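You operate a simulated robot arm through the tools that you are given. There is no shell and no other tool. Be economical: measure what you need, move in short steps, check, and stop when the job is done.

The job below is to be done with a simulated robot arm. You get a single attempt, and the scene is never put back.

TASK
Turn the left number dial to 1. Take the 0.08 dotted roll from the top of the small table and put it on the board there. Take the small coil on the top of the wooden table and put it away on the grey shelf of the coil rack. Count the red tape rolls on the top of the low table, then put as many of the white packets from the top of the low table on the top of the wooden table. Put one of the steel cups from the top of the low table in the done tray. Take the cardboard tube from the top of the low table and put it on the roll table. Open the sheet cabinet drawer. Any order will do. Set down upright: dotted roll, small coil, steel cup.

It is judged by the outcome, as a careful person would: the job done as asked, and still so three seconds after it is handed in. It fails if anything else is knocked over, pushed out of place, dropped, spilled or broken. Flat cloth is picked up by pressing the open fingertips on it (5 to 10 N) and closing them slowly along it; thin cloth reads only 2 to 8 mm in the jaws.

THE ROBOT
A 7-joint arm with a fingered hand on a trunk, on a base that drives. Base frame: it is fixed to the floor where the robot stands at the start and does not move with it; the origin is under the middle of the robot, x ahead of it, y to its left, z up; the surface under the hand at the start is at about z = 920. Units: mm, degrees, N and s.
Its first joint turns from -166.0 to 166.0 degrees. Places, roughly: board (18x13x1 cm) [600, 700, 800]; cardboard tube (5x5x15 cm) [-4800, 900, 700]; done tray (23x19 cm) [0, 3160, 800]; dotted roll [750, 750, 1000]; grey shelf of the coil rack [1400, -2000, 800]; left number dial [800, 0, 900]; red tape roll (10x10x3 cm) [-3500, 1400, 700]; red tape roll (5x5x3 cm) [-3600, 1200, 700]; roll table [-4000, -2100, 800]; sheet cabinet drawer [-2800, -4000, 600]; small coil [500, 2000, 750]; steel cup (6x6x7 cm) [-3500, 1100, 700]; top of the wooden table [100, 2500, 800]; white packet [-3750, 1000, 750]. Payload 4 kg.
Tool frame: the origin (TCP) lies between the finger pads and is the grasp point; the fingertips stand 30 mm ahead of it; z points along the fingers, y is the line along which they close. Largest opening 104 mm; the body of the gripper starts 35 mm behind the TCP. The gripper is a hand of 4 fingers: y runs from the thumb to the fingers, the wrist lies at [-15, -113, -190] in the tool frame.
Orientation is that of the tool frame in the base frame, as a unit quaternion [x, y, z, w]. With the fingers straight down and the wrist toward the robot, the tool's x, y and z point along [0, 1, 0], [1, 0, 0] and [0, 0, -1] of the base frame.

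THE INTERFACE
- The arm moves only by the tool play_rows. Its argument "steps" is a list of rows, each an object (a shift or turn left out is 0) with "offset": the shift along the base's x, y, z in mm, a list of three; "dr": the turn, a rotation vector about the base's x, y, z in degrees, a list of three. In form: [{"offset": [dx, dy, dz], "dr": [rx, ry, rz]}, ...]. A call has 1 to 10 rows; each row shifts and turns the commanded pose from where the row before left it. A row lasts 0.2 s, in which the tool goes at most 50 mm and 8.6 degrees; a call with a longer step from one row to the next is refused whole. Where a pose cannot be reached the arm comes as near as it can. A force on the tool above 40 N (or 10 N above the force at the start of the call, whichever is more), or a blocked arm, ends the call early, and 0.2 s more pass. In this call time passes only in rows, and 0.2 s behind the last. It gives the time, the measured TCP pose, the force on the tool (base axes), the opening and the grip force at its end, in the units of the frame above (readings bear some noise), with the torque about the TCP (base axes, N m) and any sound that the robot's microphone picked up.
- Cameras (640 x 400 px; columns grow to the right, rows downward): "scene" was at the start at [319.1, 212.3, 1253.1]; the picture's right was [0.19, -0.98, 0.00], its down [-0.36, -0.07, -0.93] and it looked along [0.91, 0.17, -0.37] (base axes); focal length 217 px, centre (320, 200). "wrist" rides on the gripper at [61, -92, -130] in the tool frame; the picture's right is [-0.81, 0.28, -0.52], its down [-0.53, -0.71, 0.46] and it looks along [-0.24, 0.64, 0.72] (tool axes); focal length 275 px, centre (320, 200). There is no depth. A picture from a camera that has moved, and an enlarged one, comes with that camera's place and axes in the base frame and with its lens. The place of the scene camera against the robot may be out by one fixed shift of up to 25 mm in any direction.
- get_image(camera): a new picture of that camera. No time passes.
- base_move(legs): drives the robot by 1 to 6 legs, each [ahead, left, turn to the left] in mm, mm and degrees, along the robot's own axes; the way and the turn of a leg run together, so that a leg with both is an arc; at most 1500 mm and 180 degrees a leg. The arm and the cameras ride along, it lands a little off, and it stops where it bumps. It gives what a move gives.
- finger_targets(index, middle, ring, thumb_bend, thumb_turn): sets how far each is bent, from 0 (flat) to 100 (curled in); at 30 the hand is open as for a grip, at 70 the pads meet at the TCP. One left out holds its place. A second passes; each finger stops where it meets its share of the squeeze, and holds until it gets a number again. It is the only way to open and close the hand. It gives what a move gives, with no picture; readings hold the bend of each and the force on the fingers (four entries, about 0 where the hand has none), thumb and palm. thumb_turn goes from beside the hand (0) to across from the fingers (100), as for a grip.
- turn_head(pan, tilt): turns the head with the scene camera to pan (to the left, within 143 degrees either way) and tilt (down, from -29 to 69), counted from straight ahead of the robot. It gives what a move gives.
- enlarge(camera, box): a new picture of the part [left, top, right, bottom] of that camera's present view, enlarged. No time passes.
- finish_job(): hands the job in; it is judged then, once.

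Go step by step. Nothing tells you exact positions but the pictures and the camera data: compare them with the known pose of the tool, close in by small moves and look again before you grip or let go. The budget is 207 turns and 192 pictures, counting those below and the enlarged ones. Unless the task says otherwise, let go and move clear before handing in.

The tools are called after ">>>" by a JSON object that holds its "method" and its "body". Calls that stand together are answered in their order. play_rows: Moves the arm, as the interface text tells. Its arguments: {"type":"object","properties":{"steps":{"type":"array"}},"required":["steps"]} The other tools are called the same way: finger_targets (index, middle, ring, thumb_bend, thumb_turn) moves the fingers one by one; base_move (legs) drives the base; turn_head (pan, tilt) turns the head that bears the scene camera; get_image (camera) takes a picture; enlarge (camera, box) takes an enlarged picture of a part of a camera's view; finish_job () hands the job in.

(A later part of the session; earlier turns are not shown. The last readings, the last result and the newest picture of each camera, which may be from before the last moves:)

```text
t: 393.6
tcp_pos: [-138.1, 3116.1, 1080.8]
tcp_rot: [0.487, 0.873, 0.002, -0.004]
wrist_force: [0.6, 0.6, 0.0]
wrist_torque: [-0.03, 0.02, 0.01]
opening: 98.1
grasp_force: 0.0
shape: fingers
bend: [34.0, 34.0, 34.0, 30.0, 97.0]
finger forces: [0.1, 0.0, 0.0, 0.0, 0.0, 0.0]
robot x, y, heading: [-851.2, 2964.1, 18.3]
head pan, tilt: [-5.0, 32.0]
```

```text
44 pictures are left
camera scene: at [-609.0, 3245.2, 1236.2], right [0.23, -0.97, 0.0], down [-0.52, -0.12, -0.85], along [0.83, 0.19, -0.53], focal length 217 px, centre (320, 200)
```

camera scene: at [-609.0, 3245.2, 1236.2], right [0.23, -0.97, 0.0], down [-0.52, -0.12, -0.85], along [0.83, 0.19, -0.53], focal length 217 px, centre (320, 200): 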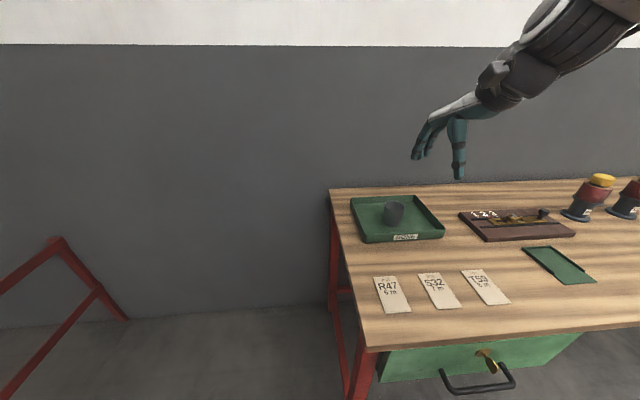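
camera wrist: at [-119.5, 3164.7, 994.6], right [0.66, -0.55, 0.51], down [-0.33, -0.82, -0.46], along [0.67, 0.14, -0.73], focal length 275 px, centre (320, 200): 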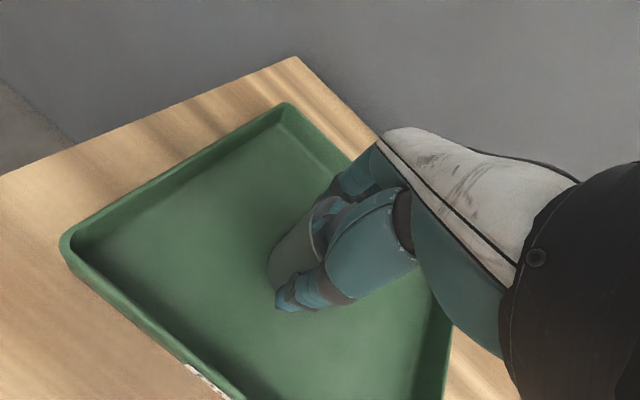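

The cup stands in the DONE tray. Next is the cardboard tube at the west end of the low table. I'll tuck the arm and drive there along the south aisle.

>>> {"method": "play_rows", "body": {"steps": [{"offset": [-38, -13, 10]}, {"offset": [-38, -13, 10]}, {"offset": [-38, -13, 10]}, {"offset": [-38, -13, 5]}, {"offset": [-38, -13, 0]}, {"offset": [-30, -10, 0]}]}}

>>> {"method": "base_move", "body": {"legs": [[-280, 0, 0], [0, -1050, 0], [0, -1050, 0], [0, 0, 86], [100, 0, 0], [0, 1340, 0]]}}

>>> {"method": "base_move", "body": {"legs": [[0, 1340, 0], [0, 1250, 0]]}}

>>> {"method": "turn_head", "body": {"pan": 15, "tilt": 22}}

>>> {"method": "get_image", "body": {"camera": "scene"}}

```text
t: 395.0
tcp_pos: [-348.6, 3045.5, 1130.9]
tcp_rot: [0.488, 0.873, 0.002, -0.004]
wrist_force: [0.5, -0.1, 0.6]
wrist_torque: [0.02, 0.0, 0.0]
opening: 98.2
grasp_force: 0.1
shape: fingers
bend: [34.0, 34.0, 34.0, 30.0, 97.0]
finger forces: [0.1, 0.0, 0.0, 0.0, 0.1, 0.0]
out of reach, approached as far as the arm can: row 6
robot x, y, heading: [-849.7, 2966.5, 18.1]
head pan, tilt: [-5.0, 32.0]
```

```text
t: 417.9
tcp_pos: [-1764.7, 1190.2, 1131.5]
tcp_rot: [-0.21, 0.978, -0.002, -0.004]
wrist_force: [0.5, 0.2, 0.2]
wrist_torque: [0.02, 0.01, -0.02]
opening: 98.0
grasp_force: 0.0
shape: fingers
bend: [34.0, 34.0, 34.0, 30.0, 97.0]
finger forces: [0.0, 0.0, 0.0, 0.0, 0.1, 0.0]
robot x, y, heading: [-1749.2, 681.1, 101.0]
head pan, tilt: [-5.0, 32.0]
```

```text
t: 427.4
tcp_pos: [-3414.4, 896.9, 1131.0]
tcp_rot: [-0.141, 0.99, -0.002, -0.005]
wrist_force: [0.3, 1.0, 0.7]
wrist_torque: [0.02, -0.02, 0.0]
opening: 98.0
grasp_force: 0.0
shape: fingers
bend: [34.0, 34.0, 34.0, 30.0, 98.0]
finger forces: [0.0, 0.1, 0.1, 0.0, 0.1, 0.1]
robot x, y, heading: [-3469.3, 390.4, 92.8]
head pan, tilt: [-5.0, 32.0]
stopped in leg 2: the robot was blocked; the commanded pose is now the measured one
```

```text
t: 428.2
tcp_pos: [-3416.1, 897.1, 1131.3]
tcp_rot: [-0.142, 0.99, -0.002, -0.005]
wrist_force: [0.6, 0.0, -0.6]
wrist_torque: [0.02, 0.01, 0.02]
opening: 98.2
grasp_force: 0.0
shape: fingers
bend: [34.0, 34.0, 34.0, 30.0, 98.0]
finger forces: [0.0, 0.1, 0.1, 0.1, 0.0, 0.0]
robot x, y, heading: [-3472.3, 394.2, 92.9]
head pan, tilt: [15.0, 22.0]
```

```text
43 pictures are left
camera scene: at [-3723.5, 705.1, 1252.2], right [0.95, 0.31, 0.0], down [0.11, -0.36, -0.93], along [-0.28, 0.88, -0.38], focal length 217 px, centre (320, 200)
```

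scene: 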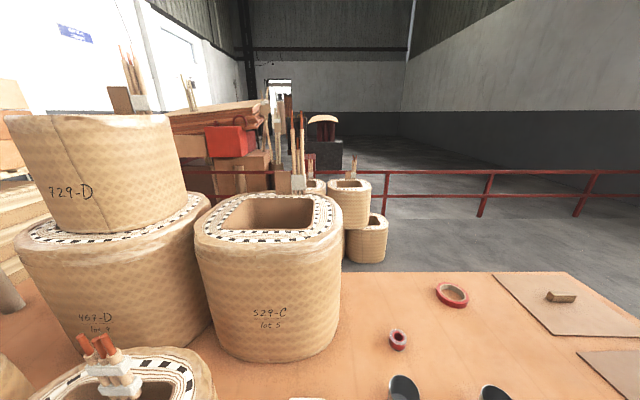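

The heading drifted and the robot's front touched the low table, with nothing disturbed. I'll back off, square up, and continue west.

>>> {"method": "base_move", "body": {"legs": [[-170, 0, 0], [0, 0, 14], [0, 700, 2], [0, 650, 2]]}}

>>> {"method": "turn_head", "body": {"pan": -5, "tilt": 20}}

>>> {"method": "get_image", "body": {"camera": "scene"}}

```text
t: 436.8
tcp_pos: [-4801.8, 301.9, 1131.4]
tcp_rot: [-0.299, 0.954, -0.003, -0.005]
wrist_force: [-0.1, 0.0, -0.8]
wrist_torque: [0.03, 0.0, 0.02]
opening: 98.1
grasp_force: 0.1
shape: fingers
bend: [34.0, 34.0, 34.0, 30.0, 97.0]
finger forces: [0.0, 0.1, 0.0, 0.0, 0.0, 0.1]
robot x, y, heading: [-4691.2, -196.4, 111.5]
head pan, tilt: [15.0, 22.0]
stopped in leg 4: the robot was blocked; the commanded pose is now the measured one
```

```text
t: 437.7
tcp_pos: [-4801.7, 302.4, 1129.8]
tcp_rot: [-0.301, 0.954, -0.002, -0.005]
wrist_force: [-0.2, 0.2, 0.3]
wrist_torque: [0.0, 0.04, 0.0]
opening: 98.0
grasp_force: 0.0
shape: fingers
bend: [34.0, 34.0, 34.0, 30.0, 97.0]
finger forces: [0.0, 0.0, 0.0, 0.0, 0.0, 0.0]
robot x, y, heading: [-4693.0, -194.9, 111.6]
head pan, tilt: [-5.0, 20.0]
```

```text
42 pictures are left
camera scene: at [-5006.3, 40.4, 1255.5], right [0.96, 0.28, 0.0], down [0.1, -0.33, -0.94], along [-0.27, 0.9, -0.34], focal length 217 px, centre (320, 200)
```

scene: 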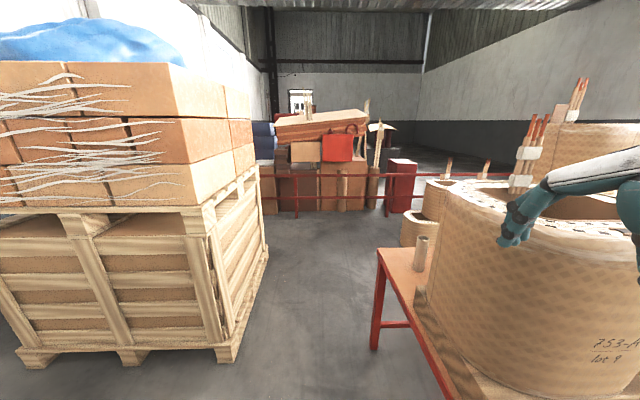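

I can see the tube standing at the table's north-west corner, at about [-4827, 884], with an aisle west of the table. I'll check what blocked the base on the left.

>>> {"method": "turn_head", "body": {"pan": 110, "tilt": 35}}

>>> {"method": "get_image", "body": {"camera": "scene"}}

```text
t: 439.6
tcp_pos: [-4801.7, 302.4, 1131.5]
tcp_rot: [-0.3, 0.954, -0.002, -0.005]
wrist_force: [0.7, 0.1, 0.2]
wrist_torque: [-0.01, -0.02, 0.0]
opening: 98.0
grasp_force: 0.1
shape: fingers
bend: [34.0, 34.0, 34.0, 30.0, 97.0]
finger forces: [0.0, 0.0, 0.1, 0.0, 0.0, 0.0]
robot x, y, heading: [-4692.5, -194.5, 111.3]
head pan, tilt: [110.0, 35.0]
```

```text
41 pictures are left
camera scene: at [-5045.9, -107.2, 1231.7], right [-0.66, 0.75, 0.0], down [0.43, 0.38, -0.82], along [-0.61, -0.54, -0.57], focal length 217 px, centre (320, 200)
```

scene: 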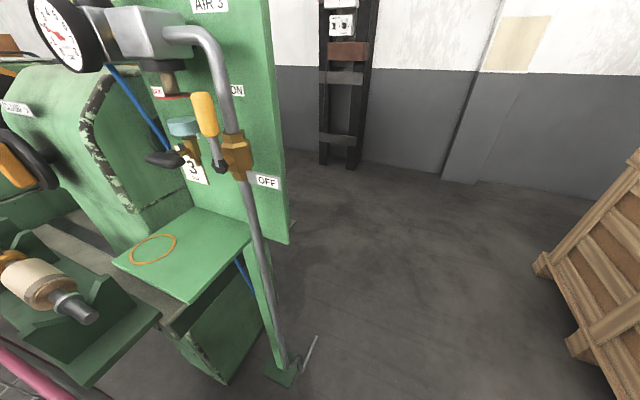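

The basket is against the winding machine on the left-rear. I'll rotate left so the basket swings clear to the east, then move forward into the aisle; the tube will then be on my right side.

>>> {"method": "base_move", "body": {"legs": [[0, 0, 38], [400, 0, 0]]}}

>>> {"method": "turn_head", "body": {"pan": -60, "tilt": 25}}

>>> {"method": "get_image", "body": {"camera": "scene"}}

```text
t: 443.9
tcp_pos: [-5432.8, 345.4, 1130.3]
tcp_rot: [-0.591, 0.807, -0.004, -0.004]
wrist_force: [-0.9, -1.6, 0.5]
wrist_torque: [-0.05, 0.01, 0.01]
opening: 98.3
grasp_force: 0.0
shape: fingers
bend: [34.0, 34.0, 34.0, 30.0, 97.0]
finger forces: [0.0, 0.0, 0.0, 0.0, 0.1, 0.1]
robot x, y, heading: [-5044.9, 16.0, 149.2]
head pan, tilt: [110.0, 35.0]
```

```text
t: 446.5
tcp_pos: [-5432.9, 345.7, 1132.2]
tcp_rot: [-0.591, 0.806, -0.003, -0.004]
wrist_force: [0.4, -0.3, 1.1]
wrist_torque: [-0.01, 0.01, -0.01]
opening: 98.2
grasp_force: 0.1
shape: fingers
bend: [34.0, 34.0, 34.0, 30.0, 97.0]
finger forces: [0.0, 0.0, 0.0, 0.0, 0.0, 0.1]
robot x, y, heading: [-5043.1, 16.9, 149.0]
head pan, tilt: [-60.0, 25.0]
```

```text
40 pictures are left
camera scene: at [-5363.7, 57.3, 1247.4], right [1.0, -0.02, 0.0], down [-0.01, -0.42, -0.91], along [0.01, 0.91, -0.42], focal length 217 px, centre (320, 200)
```

scene: 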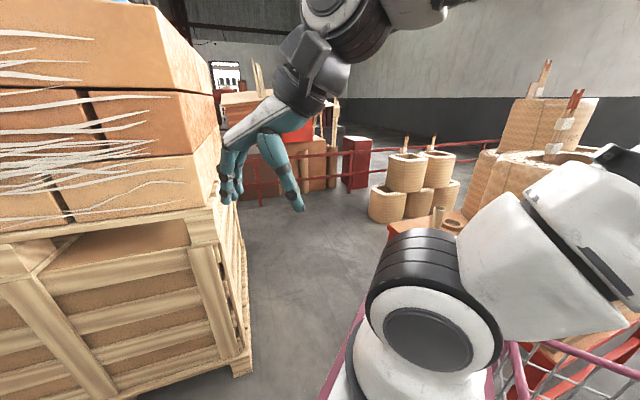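

The robot is well placed with the tube on its right. I'll swing the arm around toward it, keeping high.

>>> {"method": "play_rows", "body": {"steps": [{"offset": [40, 25, 0], "dr": [0, 0, -7.8]}, {"offset": [40, 25, 0], "dr": [0, 0, -7.8]}, {"offset": [40, 25, 0], "dr": [0, 0, -7.8]}, {"offset": [40, 25, 0], "dr": [0, 0, -7.8]}, {"offset": [40, 25, 0], "dr": [0, 0, -7.8]}, {"offset": [40, 25, 0], "dr": [0, 0, -7.8]}, {"offset": [40, 25, 0], "dr": [0, 0, -7.8]}, {"offset": [40, 25, 0], "dr": [0, 0, -7.8]}, {"offset": [40, 25, 0], "dr": [0, 0, -7.8]}, {"offset": [40, 25, 0], "dr": [0, 0, -7.8]}]}}

>>> {"method": "play_rows", "body": {"steps": [{"offset": [33, 30, -15]}, {"offset": [33, 30, -15]}, {"offset": [33, 30, -15]}, {"offset": [30, 30, -15]}, {"offset": [30, 30, -15]}]}}

>>> {"method": "get_image", "body": {"camera": "wrist"}}

```text
t: 448.7
tcp_pos: [-5032.7, 598.8, 1135.3]
tcp_rot: [0.048, 0.999, 0.0, -0.006]
wrist_force: [0.4, 0.8, 0.4]
wrist_torque: [0.0, 0.02, 0.01]
opening: 98.1
grasp_force: 0.0
shape: fingers
bend: [34.0, 34.0, 34.0, 30.0, 97.0]
finger forces: [0.0, 0.0, 0.0, 0.1, 0.0, 0.1]
out of reach, approached as far as the arm can: row 1
robot x, y, heading: [-5047.7, 13.6, 149.1]
head pan, tilt: [-60.0, 25.0]
```

```text
t: 449.9
tcp_pos: [-4879.5, 751.0, 1061.9]
tcp_rot: [0.048, 0.999, -0.002, -0.005]
wrist_force: [-0.1, -0.4, -0.1]
wrist_torque: [0.01, 0.02, -0.01]
opening: 98.0
grasp_force: 0.0
shape: fingers
bend: [34.0, 34.0, 34.0, 30.0, 97.0]
finger forces: [0.0, 0.1, 0.0, 0.0, 0.0, 0.0]
robot x, y, heading: [-5043.2, 17.0, 149.1]
head pan, tilt: [-60.0, 25.0]
```

```text
39 pictures are left
camera wrist: at [-4946.9, 664.0, 1192.5], right [0.84, 0.2, 0.51], down [0.46, -0.76, -0.46], along [0.3, 0.62, -0.73], focal length 275 px, centre (320, 200)
```

wrist: 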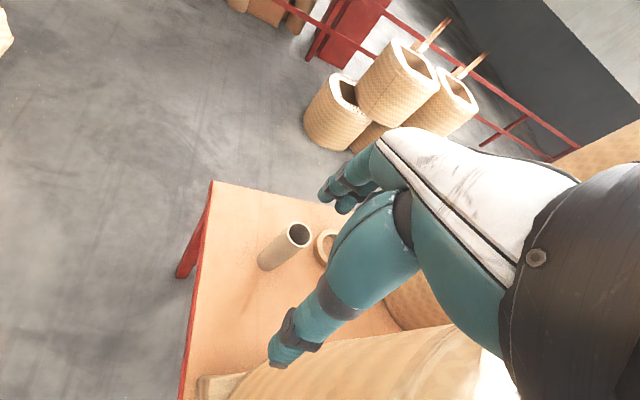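

The tube is at [-4812, 894] with its top at z≈818, and the roll beside it is tan, not red, so the count of two stands. I'll move over the tube.

>>> {"method": "play_rows", "body": {"steps": [{"offset": [17, 36, -25]}, {"offset": [17, 36, -30]}, {"offset": [17, 36, -30]}, {"offset": [16, 35, -30]}, {"offset": [0, 0, -40]}]}}

>>> {"method": "get_image", "body": {"camera": "wrist"}}

```text
t: 451.1
tcp_pos: [-4809.9, 894.5, 920.8]
tcp_rot: [0.048, 0.999, 0.007, 0.0]
wrist_force: [0.8, -0.8, -0.1]
wrist_torque: [0.01, -0.01, -0.01]
opening: 98.1
grasp_force: 0.0
shape: fingers
bend: [34.0, 34.0, 34.0, 30.0, 97.0]
finger forces: [0.1, 0.0, 0.1, 0.0, 0.0, 0.0]
robot x, y, heading: [-5042.0, 19.4, 149.1]
head pan, tilt: [-60.0, 25.0]
```

```text
38 pictures are left
camera wrist: at [-4878.0, 806.7, 1049.9], right [0.83, 0.19, 0.52], down [0.46, -0.75, -0.47], along [0.31, 0.63, -0.71], focal length 275 px, centre (320, 200)
```

wrist: 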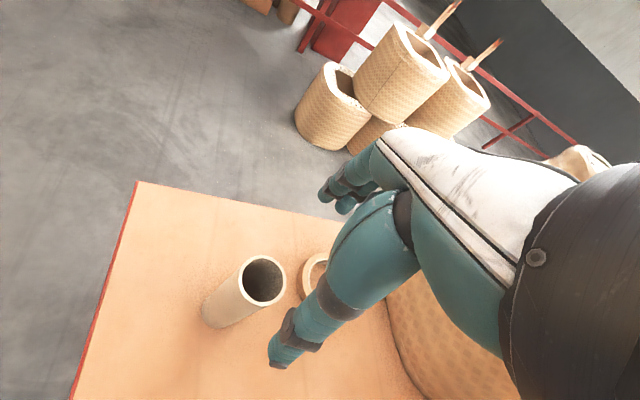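

It is aligned. I'll descend around the tube and grip it.

>>> {"method": "play_rows", "body": {"steps": [{"offset": [-1, 1, -40]}, {"offset": [0, 0, -40]}, {"offset": [0, 0, -28]}, {"offset": [0, 0, -20]}]}}

>>> {"method": "finger_targets", "body": {"index": 60, "middle": 60, "ring": 60, "thumb_bend": 60}}

>>> {"method": "play_rows", "body": {"steps": [{"offset": [0, 0, 15]}, {"offset": [0, 0, 35]}, {"offset": [0, 0, 45]}, {"offset": [0, 0, 45]}]}}

>>> {"method": "get_image", "body": {"camera": "wrist"}}

```text
t: 451.9
tcp_pos: [-4791.4, 921.1, 924.0]
tcp_rot: [0.047, 0.995, 0.058, 0.065]
wrist_force: [0.5, 1.0, 0.6]
wrist_torque: [0.02, 0.0, 0.0]
opening: 98.4
grasp_force: 0.1
shape: fingers
bend: [34.0, 34.0, 34.0, 30.0, 97.0]
finger forces: [0.0, 0.0, 0.0, 0.0, 0.1, 0.0]
robot x, y, heading: [-5042.8, 22.0, 149.5]
head pan, tilt: [-60.0, 25.0]
stopped in row 4: the arm was blocked; the commanded pose is now the measured one
```

```text
t: 452.9
tcp_pos: [-4790.3, 922.6, 924.1]
tcp_rot: [0.047, 0.995, 0.058, 0.066]
wrist_force: [-0.3, 0.6, 0.4]
wrist_torque: [-0.03, 0.02, 0.01]
opening: 26.9
grasp_force: 0.1
shape: fingers
bend: [60.0, 60.0, 60.0, 60.0, 97.0]
finger forces: [0.0, 0.0, 0.0, 0.1, 0.0, 0.0]
robot x, y, heading: [-5046.5, 23.1, 149.3]
head pan, tilt: [-60.0, 25.0]
```

```text
t: 453.9
tcp_pos: [-4785.2, 919.4, 1061.6]
tcp_rot: [0.049, 0.995, 0.055, 0.065]
wrist_force: [0.0, 0.6, -0.3]
wrist_torque: [0.0, -0.04, 0.03]
opening: 26.2
grasp_force: 0.0
shape: fingers
bend: [60.0, 60.0, 60.0, 60.0, 97.0]
finger forces: [0.0, 0.0, 0.1, 0.0, 0.0, 0.0]
robot x, y, heading: [-5051.3, 22.4, 149.1]
head pan, tilt: [-60.0, 25.0]
```

```text
37 pictures are left
camera wrist: at [-4870.3, 821.8, 1172.2], right [0.76, 0.13, 0.64], down [0.52, -0.71, -0.47], along [0.4, 0.69, -0.61], focal length 275 px, centre (320, 200)
```

wrist: 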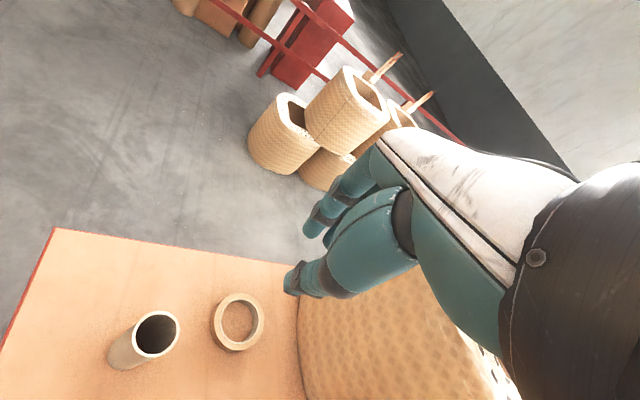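

The arm was blocked on the way down. I'll look before going further.

>>> {"method": "get_image", "body": {"camera": "scene"}}

```text
36 pictures are left
camera scene: at [-5366.7, 59.2, 1247.5], right [1.0, -0.01, 0.0], down [-0.01, -0.42, -0.91], along [0.01, 0.91, -0.42], focal length 217 px, centre (320, 200)
```

scene: 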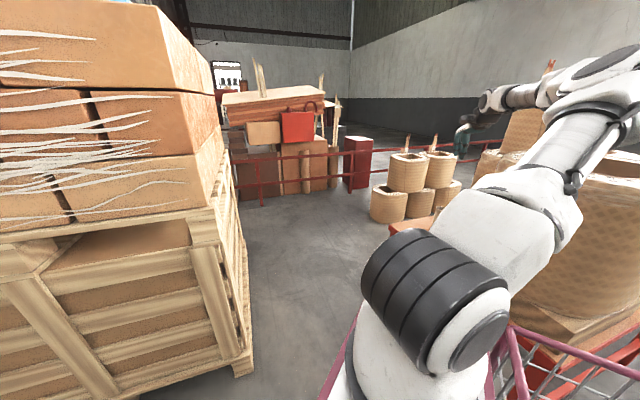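

The upper arm was resting against the big coil's top edge, and no damage is visible. I'll reposition the base further west/north so the arm runs clear of that coil.

>>> {"method": "base_move", "body": {"legs": [[249, -116, 0]]}}

>>> {"method": "finger_targets", "body": {"index": 34, "middle": 34, "ring": 34, "thumb_bend": 30}}

>>> {"method": "play_rows", "body": {"steps": [{"offset": [10, -35, 0], "dr": [-3, 3.9, 0]}, {"offset": [10, -35, 0], "dr": [-3, 3.9, 0]}, {"offset": [12, -40, 0]}, {"offset": [12, -40, 0]}, {"offset": [15, -40, 0]}, {"offset": [20, -30, -10]}]}}

>>> {"method": "get_image", "body": {"camera": "wrist"}}

>>> {"method": "get_image", "body": {"camera": "scene"}}

```text
t: 455.9
tcp_pos: [-4933.7, 1144.3, 1061.9]
tcp_rot: [0.052, 0.995, 0.056, 0.064]
wrist_force: [0.5, 0.8, -0.3]
wrist_torque: [-0.01, -0.02, 0.03]
opening: 26.7
grasp_force: 0.0
shape: fingers
bend: [60.0, 60.0, 60.0, 60.0, 97.0]
finger forces: [0.0, 0.0, 0.0, 0.0, 0.1, 0.0]
robot x, y, heading: [-5203.4, 246.6, 149.2]
head pan, tilt: [-60.0, 25.0]
```

```text
t: 456.9
tcp_pos: [-4934.3, 1144.5, 1062.2]
tcp_rot: [0.051, 0.995, 0.056, 0.064]
wrist_force: [0.1, -0.6, -0.2]
wrist_torque: [0.0, -0.02, 0.0]
opening: 97.7
grasp_force: 0.1
shape: fingers
bend: [34.0, 34.0, 34.0, 30.0, 97.0]
finger forces: [0.0, 0.1, 0.0, 0.1, 0.0, 0.1]
robot x, y, heading: [-5198.4, 247.1, 149.2]
head pan, tilt: [-60.0, 25.0]
```

```text
t: 458.3
tcp_pos: [-4854.6, 925.5, 1051.3]
tcp_rot: [0.05, 0.999, 0.0, -0.002]
wrist_force: [0.4, 0.6, -0.5]
wrist_torque: [0.02, -0.06, 0.04]
opening: 97.7
grasp_force: 0.1
shape: fingers
bend: [34.0, 34.0, 34.0, 30.0, 97.0]
finger forces: [0.0, 0.0, 0.0, 0.1, 0.0, 0.0]
robot x, y, heading: [-5198.3, 247.5, 149.0]
head pan, tilt: [-60.0, 25.0]
```

```text
35 pictures are left
camera wrist: at [-4924.6, 839.2, 1182.0], right [0.83, 0.19, 0.52], down [0.46, -0.76, -0.46], along [0.31, 0.62, -0.72], focal length 275 px, centre (320, 200)
```

wrist: 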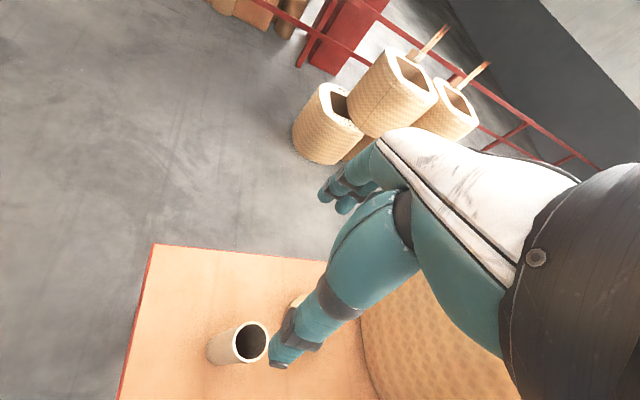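

```text
34 pictures are left
camera scene: at [-5518.2, 285.5, 1247.4], right [1.0, -0.02, 0.0], down [-0.01, -0.42, -0.91], along [0.01, 0.91, -0.42], focal length 217 px, centre (320, 200)
```

scene: 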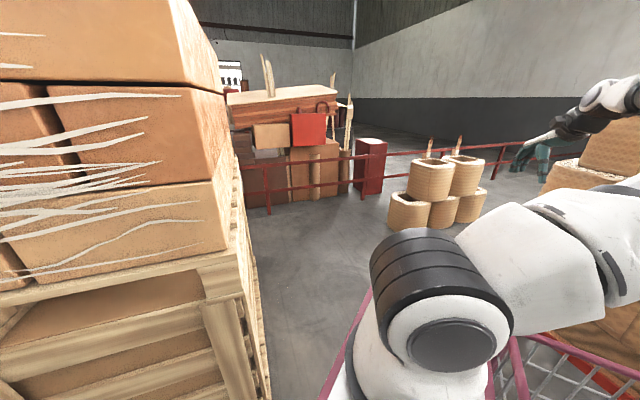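

>>> {"method": "play_rows", "body": {"steps": [{"offset": [22, -15, -30]}, {"offset": [21, -15, -30]}, {"offset": [0, 0, -30]}]}}

>>> {"method": "play_rows", "body": {"steps": [{"offset": [0, 0, -15]}, {"offset": [0, 0, -15]}]}}

>>> {"method": "get_image", "body": {"camera": "scene"}}

```text
t: 459.1
tcp_pos: [-4813.1, 892.3, 960.4]
tcp_rot: [0.052, 0.999, 0.0, -0.001]
wrist_force: [1.1, -0.1, 0.2]
wrist_torque: [0.0, 0.01, 0.01]
opening: 97.7
grasp_force: 0.1
shape: fingers
bend: [34.0, 34.0, 34.0, 30.0, 97.0]
finger forces: [0.0, 0.1, 0.0, 0.0, 0.1, 0.1]
robot x, y, heading: [-5200.9, 247.7, 148.9]
head pan, tilt: [-60.0, 25.0]
```

```text
t: 459.7
tcp_pos: [-4812.8, 893.4, 930.2]
tcp_rot: [0.052, 0.999, 0.001, -0.001]
wrist_force: [-0.2, 0.1, 0.2]
wrist_torque: [0.0, 0.0, 0.02]
opening: 97.8
grasp_force: 0.1
shape: fingers
bend: [34.0, 34.0, 34.0, 30.0, 97.0]
finger forces: [0.0, 0.0, 0.0, 0.1, 0.0, 0.0]
robot x, y, heading: [-5201.3, 244.2, 149.0]
head pan, tilt: [-60.0, 25.0]
```

```text
33 pictures are left
camera scene: at [-5518.1, 285.4, 1247.4], right [1.0, -0.02, 0.0], down [-0.01, -0.42, -0.91], along [0.01, 0.91, -0.42], focal length 217 px, centre (320, 200)
```

scene: 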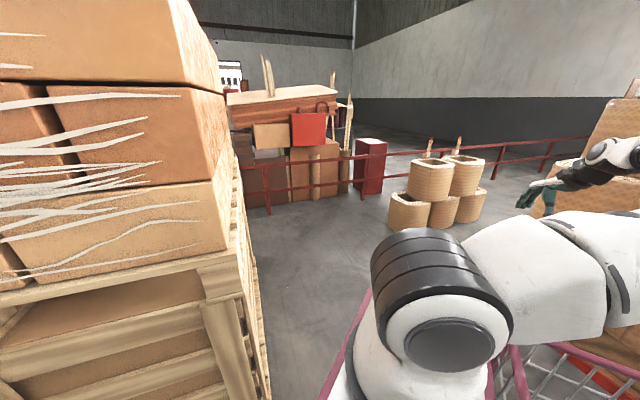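

No obstruction so far. I'll continue down in small rows.

>>> {"method": "play_rows", "body": {"steps": [{"offset": [0, 2, -15]}, {"offset": [0, 0, -15]}, {"offset": [0, 0, -15]}]}}

```text
t: 460.5
tcp_pos: [-4819.4, 904.4, 897.8]
tcp_rot: [0.046, 0.999, 0.005, 0.007]
wrist_force: [-0.2, 1.1, 0.0]
wrist_torque: [0.0, 0.04, 0.02]
opening: 97.6
grasp_force: 0.0
shape: fingers
bend: [34.0, 34.0, 34.0, 30.0, 97.0]
finger forces: [0.0, 0.1, 0.0, 0.1, 0.0, 0.0]
robot x, y, heading: [-5205.6, 245.5, 149.1]
head pan, tilt: [-60.0, 25.0]
```

The elbow is touching the coil again. I'll raise, tuck the arm, and reposition the base further north in the aisle with a heading near 95°, so the elbow has free space.

>>> {"method": "play_rows", "body": {"steps": [{"offset": [0, 0, 45]}, {"offset": [0, 0, 45]}, {"offset": [-10, 0, 45]}, {"offset": [-40, -15, 20]}, {"offset": [-40, -15, 20]}, {"offset": [-40, -15, 0]}, {"offset": [-40, -15, 0]}, {"offset": [-40, -15, 0]}, {"offset": [-40, -15, 0]}, {"offset": [-40, -15, 0]}]}}

>>> {"method": "play_rows", "body": {"steps": [{"offset": [-40, -20, 0]}, {"offset": [-40, -20, 0]}, {"offset": [-40, -20, 0]}, {"offset": [-30, -20, 0]}]}}

>>> {"method": "base_move", "body": {"legs": [[0, 0, -28], [330, -40, 0], [0, 0, -24]]}}

>>> {"method": "turn_head", "body": {"pan": -35, "tilt": 25}}

>>> {"method": "get_image", "body": {"camera": "scene"}}

```text
t: 462.7
tcp_pos: [-5102.6, 793.6, 1063.2]
tcp_rot: [0.052, 0.999, 0.0, -0.001]
wrist_force: [0.4, 0.4, 0.1]
wrist_torque: [0.02, -0.01, -0.03]
opening: 97.9
grasp_force: 0.2
shape: fingers
bend: [34.0, 34.0, 34.0, 30.0, 98.0]
finger forces: [0.0, 0.1, 0.0, 0.0, 0.0, 0.0]
robot x, y, heading: [-5195.7, 245.7, 149.3]
head pan, tilt: [-60.0, 25.0]
```

```text
t: 463.7
tcp_pos: [-5240.0, 725.0, 1086.1]
tcp_rot: [0.052, 0.999, 0.0, -0.002]
wrist_force: [-0.2, -0.7, -0.4]
wrist_torque: [0.01, -0.02, 0.01]
opening: 97.9
grasp_force: 0.0
shape: fingers
bend: [34.0, 34.0, 34.0, 30.0, 98.0]
finger forces: [0.0, 0.1, 0.0, 0.1, 0.0, 0.1]
out of reach, approached as far as the arm can: row 3, 4
robot x, y, heading: [-5200.1, 246.2, 149.3]
head pan, tilt: [-60.0, 25.0]
```

```text
t: 466.9
tcp_pos: [-5098.3, 905.0, 1087.4]
tcp_rot: [0.289, 0.957, 0.0, -0.001]
wrist_force: [-0.1, -0.7, 0.4]
wrist_torque: [0.01, -0.03, -0.01]
opening: 97.8
grasp_force: 0.0
shape: fingers
bend: [34.0, 34.0, 34.0, 30.0, 97.0]
finger forces: [0.0, 0.0, 0.0, 0.0, 0.1, 0.1]
robot x, y, heading: [-5285.3, 465.7, 121.4]
head pan, tilt: [-60.0, 25.0]
stopped in leg 2: the robot was blocked; the commanded pose is now the measured one
```

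```text
t: 467.8
tcp_pos: [-5099.0, 904.9, 1086.7]
tcp_rot: [0.288, 0.958, 0.0, -0.001]
wrist_force: [-0.1, -0.2, 0.2]
wrist_torque: [0.03, -0.03, 0.02]
opening: 97.9
grasp_force: 0.2
shape: fingers
bend: [34.0, 34.0, 34.0, 30.0, 97.0]
finger forces: [0.0, 0.0, 0.0, 0.0, 0.0, 0.1]
robot x, y, heading: [-5283.2, 461.4, 121.4]
head pan, tilt: [-35.0, 25.0]
```

```text
32 pictures are left
camera scene: at [-5586.7, 651.1, 1247.4], right [1.0, -0.06, 0.0], down [-0.03, -0.42, -0.91], along [0.06, 0.9, -0.42], focal length 217 px, centre (320, 200)
```

scene: 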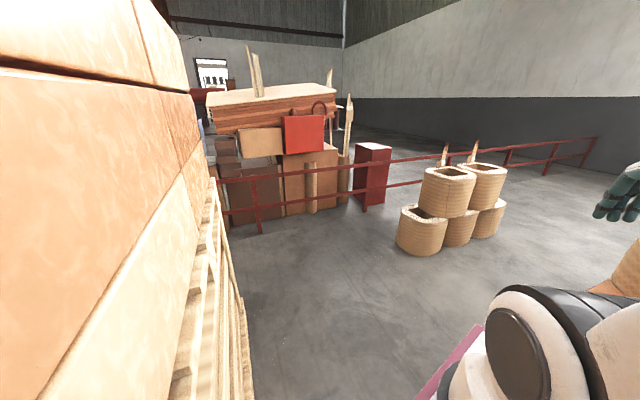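

The pallet corner stopped it. I'll back slightly, rotate to face north, then go ahead a little more.

>>> {"method": "base_move", "body": {"legs": [[-40, 0, 0], [0, 0, -26], [150, 0, 0]]}}

>>> {"method": "get_image", "body": {"camera": "wrist"}}

```text
t: 470.9
tcp_pos: [-4917.5, 893.7, 1085.8]
tcp_rot: [0.495, 0.869, 0.0, -0.001]
wrist_force: [0.3, -0.1, 0.8]
wrist_torque: [-0.02, -0.06, 0.0]
opening: 98.0
grasp_force: 0.0
shape: fingers
bend: [34.0, 34.0, 34.0, 30.0, 97.0]
finger forces: [0.1, 0.0, 0.1, 0.1, 0.1, 0.1]
robot x, y, heading: [-5275.3, 578.7, 95.6]
head pan, tilt: [-35.0, 25.0]
```

```text
31 pictures are left
camera wrist: at [-5026.5, 898.7, 1216.7], right [0.65, -0.56, 0.52], down [-0.34, -0.82, -0.46], along [0.68, 0.12, -0.73], focal length 275 px, centre (320, 200)
```

wrist: 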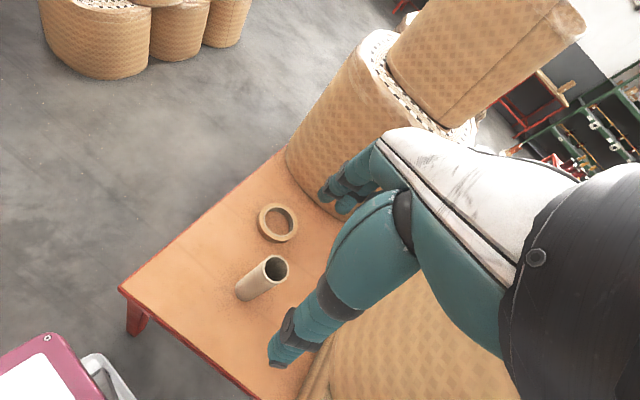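

The tube is about 560 mm away, a bit close for this arm. I'll back off a little and then hover over the tube.

>>> {"method": "base_move", "body": {"legs": [[-90, 60, 0]]}}

>>> {"method": "play_rows", "body": {"steps": [{"offset": [27, 15, -25]}, {"offset": [27, 15, -25]}, {"offset": [27, 15, -25]}, {"offset": [27, 15, -25]}, {"offset": [26, 15, -25]}, {"offset": [20, 12, -20]}]}}

>>> {"method": "get_image", "body": {"camera": "wrist"}}

```text
t: 472.1
tcp_pos: [-4969.1, 797.1, 1085.8]
tcp_rot: [0.494, 0.869, 0.0, 0.0]
wrist_force: [0.2, 0.3, 0.3]
wrist_torque: [-0.04, -0.02, 0.02]
opening: 97.9
grasp_force: 0.1
shape: fingers
bend: [34.0, 34.0, 34.0, 30.0, 97.0]
finger forces: [0.0, 0.0, 0.0, 0.0, 0.0, 0.0]
robot x, y, heading: [-5329.9, 479.4, 96.0]
head pan, tilt: [-35.0, 25.0]
```

```text
t: 473.5
tcp_pos: [-4813.1, 884.2, 940.4]
tcp_rot: [0.498, 0.867, 0.001, 0.0]
wrist_force: [-2.2, 5.5, 0.2]
wrist_torque: [-0.47, -0.1, -0.07]
opening: 97.9
grasp_force: 0.1
shape: fingers
bend: [34.0, 34.0, 34.0, 30.0, 97.0]
finger forces: [0.1, 0.0, 0.0, 0.0, 0.0, 0.0]
robot x, y, heading: [-5327.1, 480.6, 95.8]
head pan, tilt: [-35.0, 25.0]
```

```text
30 pictures are left
camera wrist: at [-4920.9, 889.9, 1070.9], right [0.65, -0.56, 0.52], down [-0.35, -0.82, -0.46], along [0.68, 0.12, -0.72], focal length 275 px, centre (320, 200)
```

wrist: 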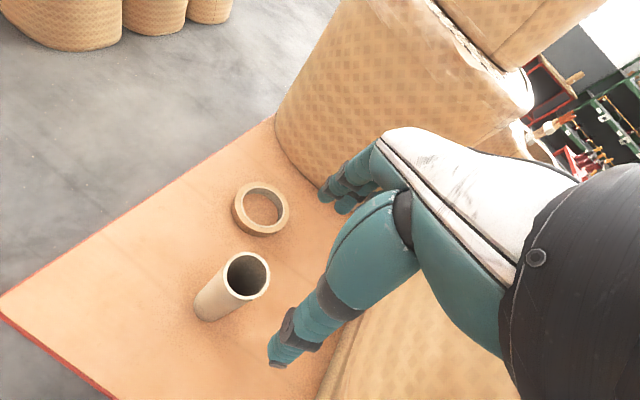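

>>> {"method": "play_rows", "body": {"steps": [{"offset": [-1, 8, 0]}, {"offset": [0, 7, 0]}]}}

>>> {"method": "enlarge", "body": {"camera": "scene", "box": [440, 100, 640, 400]}}

```text
t: 474.1
tcp_pos: [-4815.7, 899.2, 941.3]
tcp_rot: [0.494, 0.869, 0.001, -0.001]
wrist_force: [0.2, -0.4, 1.6]
wrist_torque: [-0.02, 0.0, -0.01]
opening: 98.4
grasp_force: 0.1
shape: fingers
bend: [34.0, 34.0, 34.0, 30.0, 97.0]
finger forces: [0.1, 0.1, 0.0, 0.1, 0.0, 0.0]
robot x, y, heading: [-5328.9, 481.5, 96.0]
head pan, tilt: [-35.0, 25.0]
```

```text
1.33 times, centred on (540, 250) of scene
camera zoom: at [-5518.5, 773.6, 1247.4], right [0.87, -0.49, 0.0], down [-0.21, -0.37, -0.91], along [0.44, 0.79, -0.42], focal length 289 px, centre (27, 133)
```

zoom: 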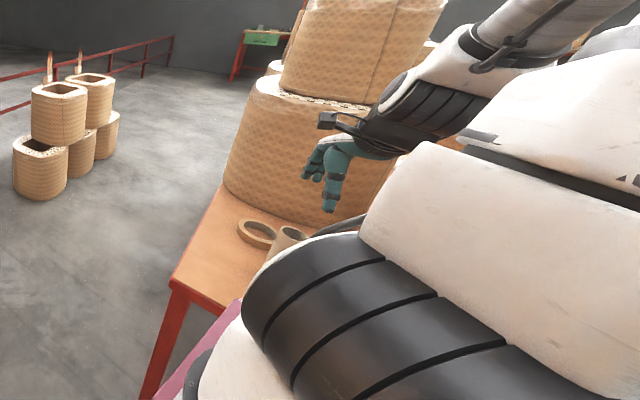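

It's free now, and the hand is above the tube. I'll descend in small rows.

>>> {"method": "play_rows", "body": {"steps": [{"offset": [0, 0, -18]}, {"offset": [0, 0, -18]}, {"offset": [0, 0, -18]}]}}

>>> {"method": "play_rows", "body": {"steps": [{"offset": [0, 0, -18]}, {"offset": [0, 0, -15]}, {"offset": [0, 0, -15]}]}}

>>> {"method": "get_image", "body": {"camera": "wrist"}}

```text
t: 474.9
tcp_pos: [-4817.2, 900.0, 886.5]
tcp_rot: [0.495, 0.869, 0.0, 0.0]
wrist_force: [0.5, -0.6, -0.3]
wrist_torque: [-0.03, 0.03, 0.01]
opening: 98.0
grasp_force: 0.1
shape: fingers
bend: [34.0, 34.0, 34.0, 30.0, 97.0]
finger forces: [0.1, 0.0, 0.0, 0.1, 0.0, 0.0]
robot x, y, heading: [-5331.0, 478.4, 95.6]
head pan, tilt: [-35.0, 25.0]
```

```text
t: 475.7
tcp_pos: [-4814.8, 899.9, 840.2]
tcp_rot: [0.495, 0.869, 0.001, -0.001]
wrist_force: [-0.5, -0.1, -0.9]
wrist_torque: [0.02, 0.02, -0.01]
opening: 97.9
grasp_force: 0.0
shape: fingers
bend: [34.0, 34.0, 34.0, 30.0, 97.0]
finger forces: [0.1, 0.0, 0.0, 0.0, 0.1, 0.1]
robot x, y, heading: [-5331.8, 480.9, 96.0]
head pan, tilt: [-35.0, 25.0]
```

```text
28 pictures are left
camera wrist: at [-4923.5, 903.3, 970.4], right [0.65, -0.56, 0.52], down [-0.34, -0.82, -0.46], along [0.68, 0.12, -0.73], focal length 275 px, centre (320, 200)
```

wrist: 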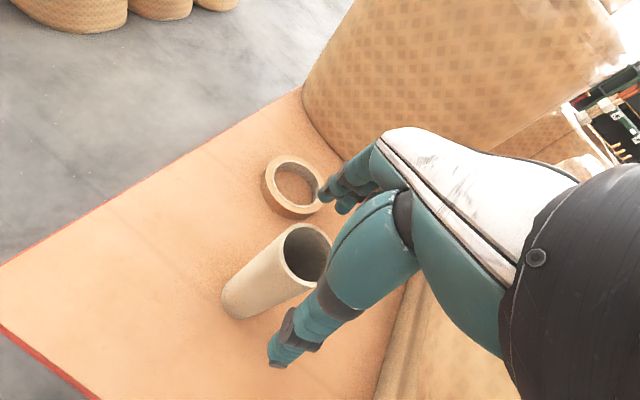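

The tube is between thumb and fingers. I'll go down the last 45 mm and close.

>>> {"method": "play_rows", "body": {"steps": [{"offset": [0, 0, -15]}, {"offset": [0, 0, -15]}, {"offset": [0, 0, -14]}]}}

>>> {"method": "finger_targets", "body": {"index": 60, "middle": 60, "ring": 60, "thumb_bend": 60}}

```text
t: 476.5
tcp_pos: [-4816.0, 900.3, 795.1]
tcp_rot: [0.495, 0.869, 0.0, -0.002]
wrist_force: [-0.3, 0.4, 0.1]
wrist_torque: [-0.01, 0.01, 0.0]
opening: 97.9
grasp_force: 0.1
shape: fingers
bend: [34.0, 34.0, 34.0, 30.0, 97.0]
finger forces: [0.1, 0.1, 0.0, 0.1, 0.0, 0.0]
robot x, y, heading: [-5325.3, 477.0, 95.6]
head pan, tilt: [-35.0, 25.0]
```

```text
t: 477.5
tcp_pos: [-4815.3, 899.6, 796.0]
tcp_rot: [0.495, 0.869, 0.0, -0.001]
wrist_force: [0.6, 0.1, 1.1]
wrist_torque: [-0.02, 0.03, 0.01]
opening: 39.2
grasp_force: 5.6
shape: fingers
bend: [57.0, 58.0, 60.0, 55.0, 97.0]
finger forces: [2.6, 2.6, 0.0, 0.0, 4.9, 0.0]
robot x, y, heading: [-5325.1, 477.3, 95.8]
head pan, tilt: [-35.0, 25.0]
```

>>> {"method": "finger_targets", "body": {"index": 68, "middle": 68, "ring": 62, "thumb_bend": 66}}

>>> {"method": "play_rows", "body": {"steps": [{"offset": [0, 0, 15]}, {"offset": [0, 0, 35]}, {"offset": [0, 0, 45]}, {"offset": [0, 0, 45]}, {"offset": [0, 0, 45]}, {"offset": [0, 0, 45]}]}}

>>> {"method": "get_image", "body": {"camera": "wrist"}}

```text
t: 478.5
tcp_pos: [-4815.8, 898.5, 794.3]
tcp_rot: [0.494, 0.869, 0.0, -0.001]
wrist_force: [-0.3, 0.4, -0.3]
wrist_torque: [-0.01, -0.03, -0.03]
opening: 37.6
grasp_force: 11.9
shape: fingers
bend: [59.0, 61.0, 62.0, 55.0, 96.0]
finger forces: [6.1, 6.3, 0.1, 0.1, 11.7, 0.0]
robot x, y, heading: [-5328.8, 479.9, 95.8]
head pan, tilt: [-35.0, 25.0]
```

```text
t: 479.9
tcp_pos: [-4818.0, 900.3, 1023.1]
tcp_rot: [0.495, 0.869, -0.001, -0.001]
wrist_force: [-0.1, 0.2, -0.9]
wrist_torque: [-0.04, 0.03, 0.0]
opening: 37.4
grasp_force: 11.6
shape: fingers
bend: [59.0, 61.0, 62.0, 55.0, 96.0]
finger forces: [6.1, 6.4, 0.0, 0.0, 11.4, 0.1]
robot x, y, heading: [-5326.7, 479.0, 95.9]
head pan, tilt: [-35.0, 25.0]
```

```text
27 pictures are left
camera wrist: at [-4925.9, 904.7, 1154.3], right [0.65, -0.56, 0.52], down [-0.34, -0.82, -0.46], along [0.68, 0.12, -0.73], focal length 275 px, centre (320, 200)
```

wrist: 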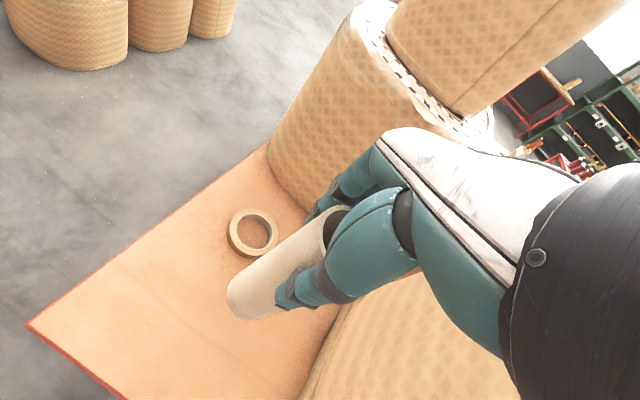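

The tube is held. The roll table is about 3 m south, so I'll pull the arm in and back out of this aisle the way I came.

>>> {"method": "play_rows", "body": {"steps": [{"offset": [-35, -5, 30]}, {"offset": [-40, -8, 20]}, {"offset": [-40, -8, 20]}, {"offset": [-40, -8, 10]}, {"offset": [-40, -8, 0]}, {"offset": [-40, -8, 0]}, {"offset": [-40, -8, 0]}]}}

>>> {"method": "base_move", "body": {"legs": [[0, 0, 24], [-300, 0, 0], [0, 0, 28], [-900, 0, 0], [0, 0, 46]]}}

>>> {"method": "turn_head", "body": {"pan": 60, "tilt": 15}}

>>> {"method": "get_image", "body": {"camera": "scene"}}

```text
t: 481.5
tcp_pos: [-5075.7, 848.2, 1144.5]
tcp_rot: [0.495, 0.869, -0.001, -0.001]
wrist_force: [-0.6, 0.4, -0.6]
wrist_torque: [0.02, 0.0, 0.01]
opening: 37.1
grasp_force: 11.3
shape: fingers
bend: [59.0, 61.0, 62.0, 55.0, 96.0]
finger forces: [6.0, 6.3, 0.0, 0.0, 11.3, 0.1]
out of reach, approached as far as the arm can: row 5, 6, 7
robot x, y, heading: [-5328.2, 480.8, 95.5]
head pan, tilt: [-35.0, 25.0]
```

```text
t: 483.2
tcp_pos: [-5169.1, 935.7, 1144.2]
tcp_rot: [0.343, 0.94, -0.001, -0.001]
wrist_force: [0.0, 0.6, -0.3]
wrist_torque: [-0.02, -0.04, -0.02]
opening: 37.2
grasp_force: 12.0
shape: fingers
bend: [59.0, 61.0, 62.0, 55.0, 96.0]
finger forces: [5.9, 6.2, 0.0, 0.1, 11.1, 0.1]
robot x, y, heading: [-5285.6, 502.4, 115.0]
head pan, tilt: [-35.0, 25.0]
stopped in leg 1: the robot was blocked; the commanded pose is now the measured one
```

```text
t: 484.9
tcp_pos: [-5169.2, 936.4, 1144.3]
tcp_rot: [0.341, 0.94, 0.0, -0.001]
wrist_force: [0.0, 0.1, -0.2]
wrist_torque: [0.02, -0.01, 0.01]
opening: 36.7
grasp_force: 11.9
shape: fingers
bend: [59.0, 61.0, 62.0, 55.0, 96.0]
finger forces: [5.9, 6.4, 0.1, 0.0, 11.1, 0.0]
robot x, y, heading: [-5287.5, 502.3, 114.6]
head pan, tilt: [60.0, 15.0]
```

```text
26 pictures are left
camera scene: at [-5674.0, 639.9, 1263.6], right [0.09, 1.0, 0.0], down [0.26, -0.02, -0.97], along [-0.96, 0.09, -0.26], focal length 217 px, centre (320, 200)
```

scene: 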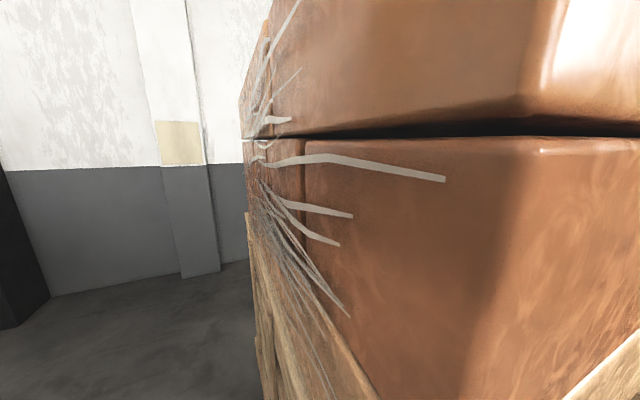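

I'm close to the pallet; I'll back up first, then turn.

>>> {"method": "base_move", "body": {"legs": [[-240, 0, 0], [0, 0, 34], [-850, 0, 0], [0, 0, 46]]}}

>>> {"method": "turn_head", "body": {"pan": 60, "tilt": 12}}

>>> {"method": "get_image", "body": {"camera": "scene"}}

```text
t: 494.7
tcp_pos: [-4839.2, 19.8, 1143.8]
tcp_rot: [-0.356, 0.934, -0.001, -0.001]
wrist_force: [-1.0, -0.3, -0.9]
wrist_torque: [-0.06, 0.06, 0.02]
opening: 36.8
grasp_force: 11.3
shape: fingers
bend: [59.0, 62.0, 62.0, 55.0, 96.0]
finger forces: [5.9, 6.1, 0.0, 0.0, 10.8, 0.0]
robot x, y, heading: [-4430.6, -158.5, -163.2]
head pan, tilt: [60.0, 15.0]
```

```text
t: 495.3
tcp_pos: [-4839.4, 20.4, 1144.1]
tcp_rot: [-0.356, 0.934, 0.0, 0.0]
wrist_force: [-0.9, -0.3, -0.5]
wrist_torque: [-0.02, 0.03, -0.02]
opening: 36.5
grasp_force: 11.7
shape: fingers
bend: [59.0, 62.0, 62.0, 55.0, 96.0]
finger forces: [5.9, 6.2, 0.0, 0.0, 10.7, 0.1]
robot x, y, heading: [-4432.5, -157.0, -163.1]
head pan, tilt: [60.0, 12.0]
```

```text
25 pictures are left
camera scene: at [-4634.1, -513.7, 1268.5], right [-0.97, 0.23, 0.0], down [0.05, 0.2, -0.98], along [-0.22, -0.95, -0.21], focal length 217 px, centre (320, 200)
```

scene: 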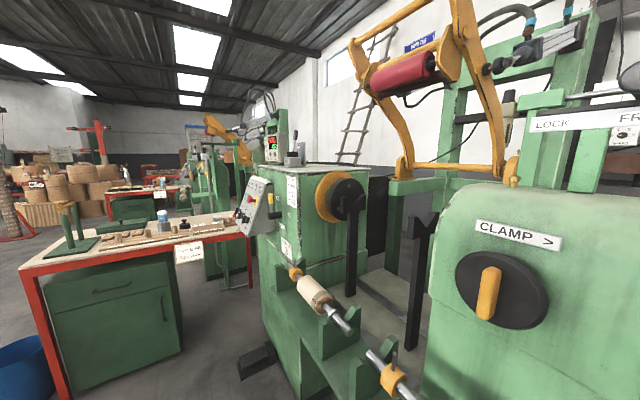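

The roll table is the red-framed one with the green cabinet, to the south of me, with its north edge from about [-3629, -1583] to [-4480, -1830]. I'll zoom in on its top to find free space.

>>> {"method": "enlarge", "body": {"camera": "scene", "box": [10, 180, 260, 300]}}

```text
2.56 times, centred on (135, 240) of scene
camera zoom: at [-4634.1, -513.7, 1268.5], right [-0.97, 0.23, 0.0], down [0.05, 0.2, -0.98], along [-0.22, -0.95, -0.21], focal length 555 px, centre (794, 98)
```

zoom: 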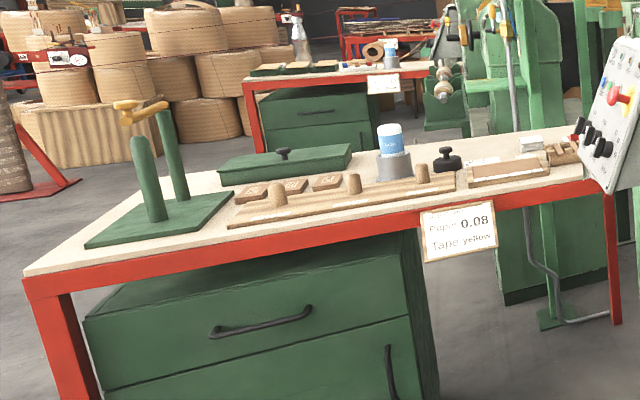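

There is free space at the table's back-left, behind the green stand, around [-3580, -2030]. I'll approach from the north side and carry the tube high over the stand.

>>> {"method": "base_move", "body": {"legs": [[-350, 0, 0], [0, 300, 0], [0, 0, 90], [740, 0, 0]]}}

>>> {"method": "turn_head", "body": {"pan": -10, "tilt": 30}}

>>> {"method": "get_image", "body": {"camera": "scene"}}

```text
t: 506.9
tcp_pos: [-3917.0, -1479.2, 1145.0]
tcp_rot: [0.921, -0.39, 0.001, 0.0]
wrist_force: [-0.6, -0.8, -0.1]
wrist_torque: [-0.01, -0.04, -0.01]
opening: 36.3
grasp_force: 11.7
shape: fingers
bend: [59.0, 62.0, 62.0, 55.0, 96.0]
finger forces: [5.8, 6.1, 0.0, 0.0, 10.5, 0.1]
robot x, y, heading: [-3757.4, -1057.2, -70.9]
head pan, tilt: [60.0, 12.0]
```

```text
t: 508.3
tcp_pos: [-3918.7, -1480.3, 1144.5]
tcp_rot: [0.921, -0.39, 0.001, 0.0]
wrist_force: [-0.1, 0.0, -0.2]
wrist_torque: [0.0, 0.02, -0.01]
opening: 36.5
grasp_force: 10.9
shape: fingers
bend: [59.0, 62.0, 62.0, 55.0, 96.0]
finger forces: [5.8, 6.0, 0.1, 0.1, 10.5, 0.0]
robot x, y, heading: [-3757.6, -1065.3, -71.1]
head pan, tilt: [-10.0, 30.0]
```

```text
23 pictures are left
camera scene: at [-3487.1, -1317.0, 1239.5], right [-0.99, -0.16, 0.0], down [-0.08, 0.49, -0.87], along [0.14, -0.86, -0.5], focal length 217 px, centre (320, 200)
```

scene: 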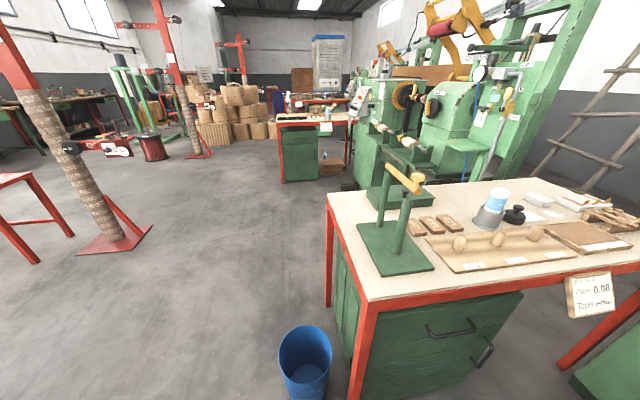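

Now I see the free strip at the back-left, around [-3487, -2005]. I'll shift the base left so it lies on my right, then carry the tube around the east side of the stand.

>>> {"method": "base_move", "body": {"legs": [[100, 230, 0]]}}

>>> {"method": "play_rows", "body": {"steps": [{"offset": [34, -12, 0], "dr": [0, 0, 8]}, {"offset": [34, -12, 0], "dr": [0, 0, 8]}, {"offset": [34, -12, 0], "dr": [0, 0, 8]}, {"offset": [34, -12, 0], "dr": [0, 0, 8]}, {"offset": [34, -12, 0], "dr": [0, 0, 8]}]}}

```text
t: 510.1
tcp_pos: [-3669.6, -1499.7, 1144.7]
tcp_rot: [0.922, -0.388, 0.001, -0.001]
wrist_force: [0.4, -0.3, -1.0]
wrist_torque: [-0.03, 0.02, 0.02]
opening: 36.4
grasp_force: 11.1
shape: fingers
bend: [59.0, 62.0, 62.0, 55.0, 96.0]
finger forces: [5.8, 6.1, 0.1, 0.0, 10.6, 0.1]
robot x, y, heading: [-3510.2, -1078.7, -70.8]
head pan, tilt: [-10.0, 30.0]
```

```text
t: 511.3
tcp_pos: [-3500.5, -1559.0, 1153.7]
tcp_rot: [0.999, -0.049, 0.001, -0.001]
wrist_force: [-0.7, 0.8, 0.2]
wrist_torque: [-0.01, 0.01, 0.0]
opening: 36.3
grasp_force: 10.9
shape: fingers
bend: [60.0, 62.0, 62.0, 55.0, 96.0]
finger forces: [5.7, 6.0, 0.1, 0.0, 10.5, 0.0]
out of reach, approached as far as the arm can: row 1, 3
robot x, y, heading: [-3510.5, -1079.6, -70.6]
head pan, tilt: [-10.0, 30.0]
```

>>> {"method": "play_rows", "body": {"steps": [{"offset": [2, -47, 0], "dr": [0, 0, 6]}, {"offset": [2, -47, 0], "dr": [0, 0, 6]}, {"offset": [2, -47, 0], "dr": [0, 0, 6]}, {"offset": [2, -47, 0]}, {"offset": [2, -47, 0]}, {"offset": [2, -47, 0]}, {"offset": [2, -47, 0]}, {"offset": [2, -47, 0]}, {"offset": [2, -47, 0]}]}}

>>> {"method": "get_image", "body": {"camera": "wrist"}}

>>> {"method": "get_image", "body": {"camera": "scene"}}

```text
t: 513.3
tcp_pos: [-3484.7, -1985.6, 1151.3]
tcp_rot: [0.994, 0.107, 0.0, 0.0]
wrist_force: [0.2, 0.3, 0.0]
wrist_torque: [-0.04, -0.01, 0.0]
opening: 36.4
grasp_force: 11.1
shape: fingers
bend: [60.0, 62.0, 62.0, 55.0, 96.0]
finger forces: [5.7, 6.0, 0.0, 0.0, 10.5, 0.0]
robot x, y, heading: [-3511.0, -1080.3, -70.6]
head pan, tilt: [-10.0, 30.0]
```

```text
22 pictures are left
camera wrist: at [-3443.9, -1883.1, 1282.1], right [-0.73, -0.44, 0.51], down [-0.67, 0.58, -0.46], along [-0.1, -0.68, -0.73], focal length 275 px, centre (320, 200)
```

wrist: 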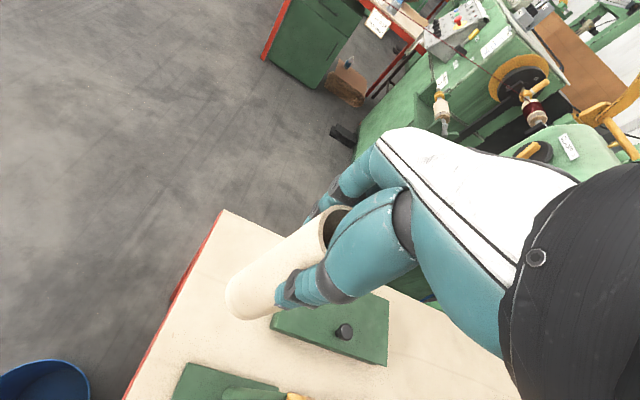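

```text
21 pictures are left
camera scene: at [-3240.6, -1334.6, 1239.5], right [-0.99, -0.16, 0.0], down [-0.08, 0.49, -0.87], along [0.14, -0.85, -0.5], focal length 217 px, centre (320, 200)
```

scene: 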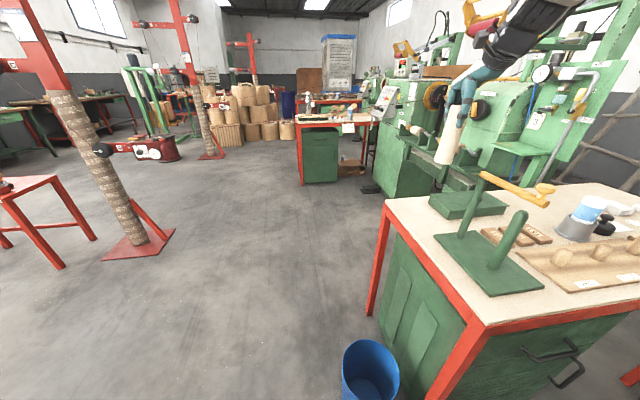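

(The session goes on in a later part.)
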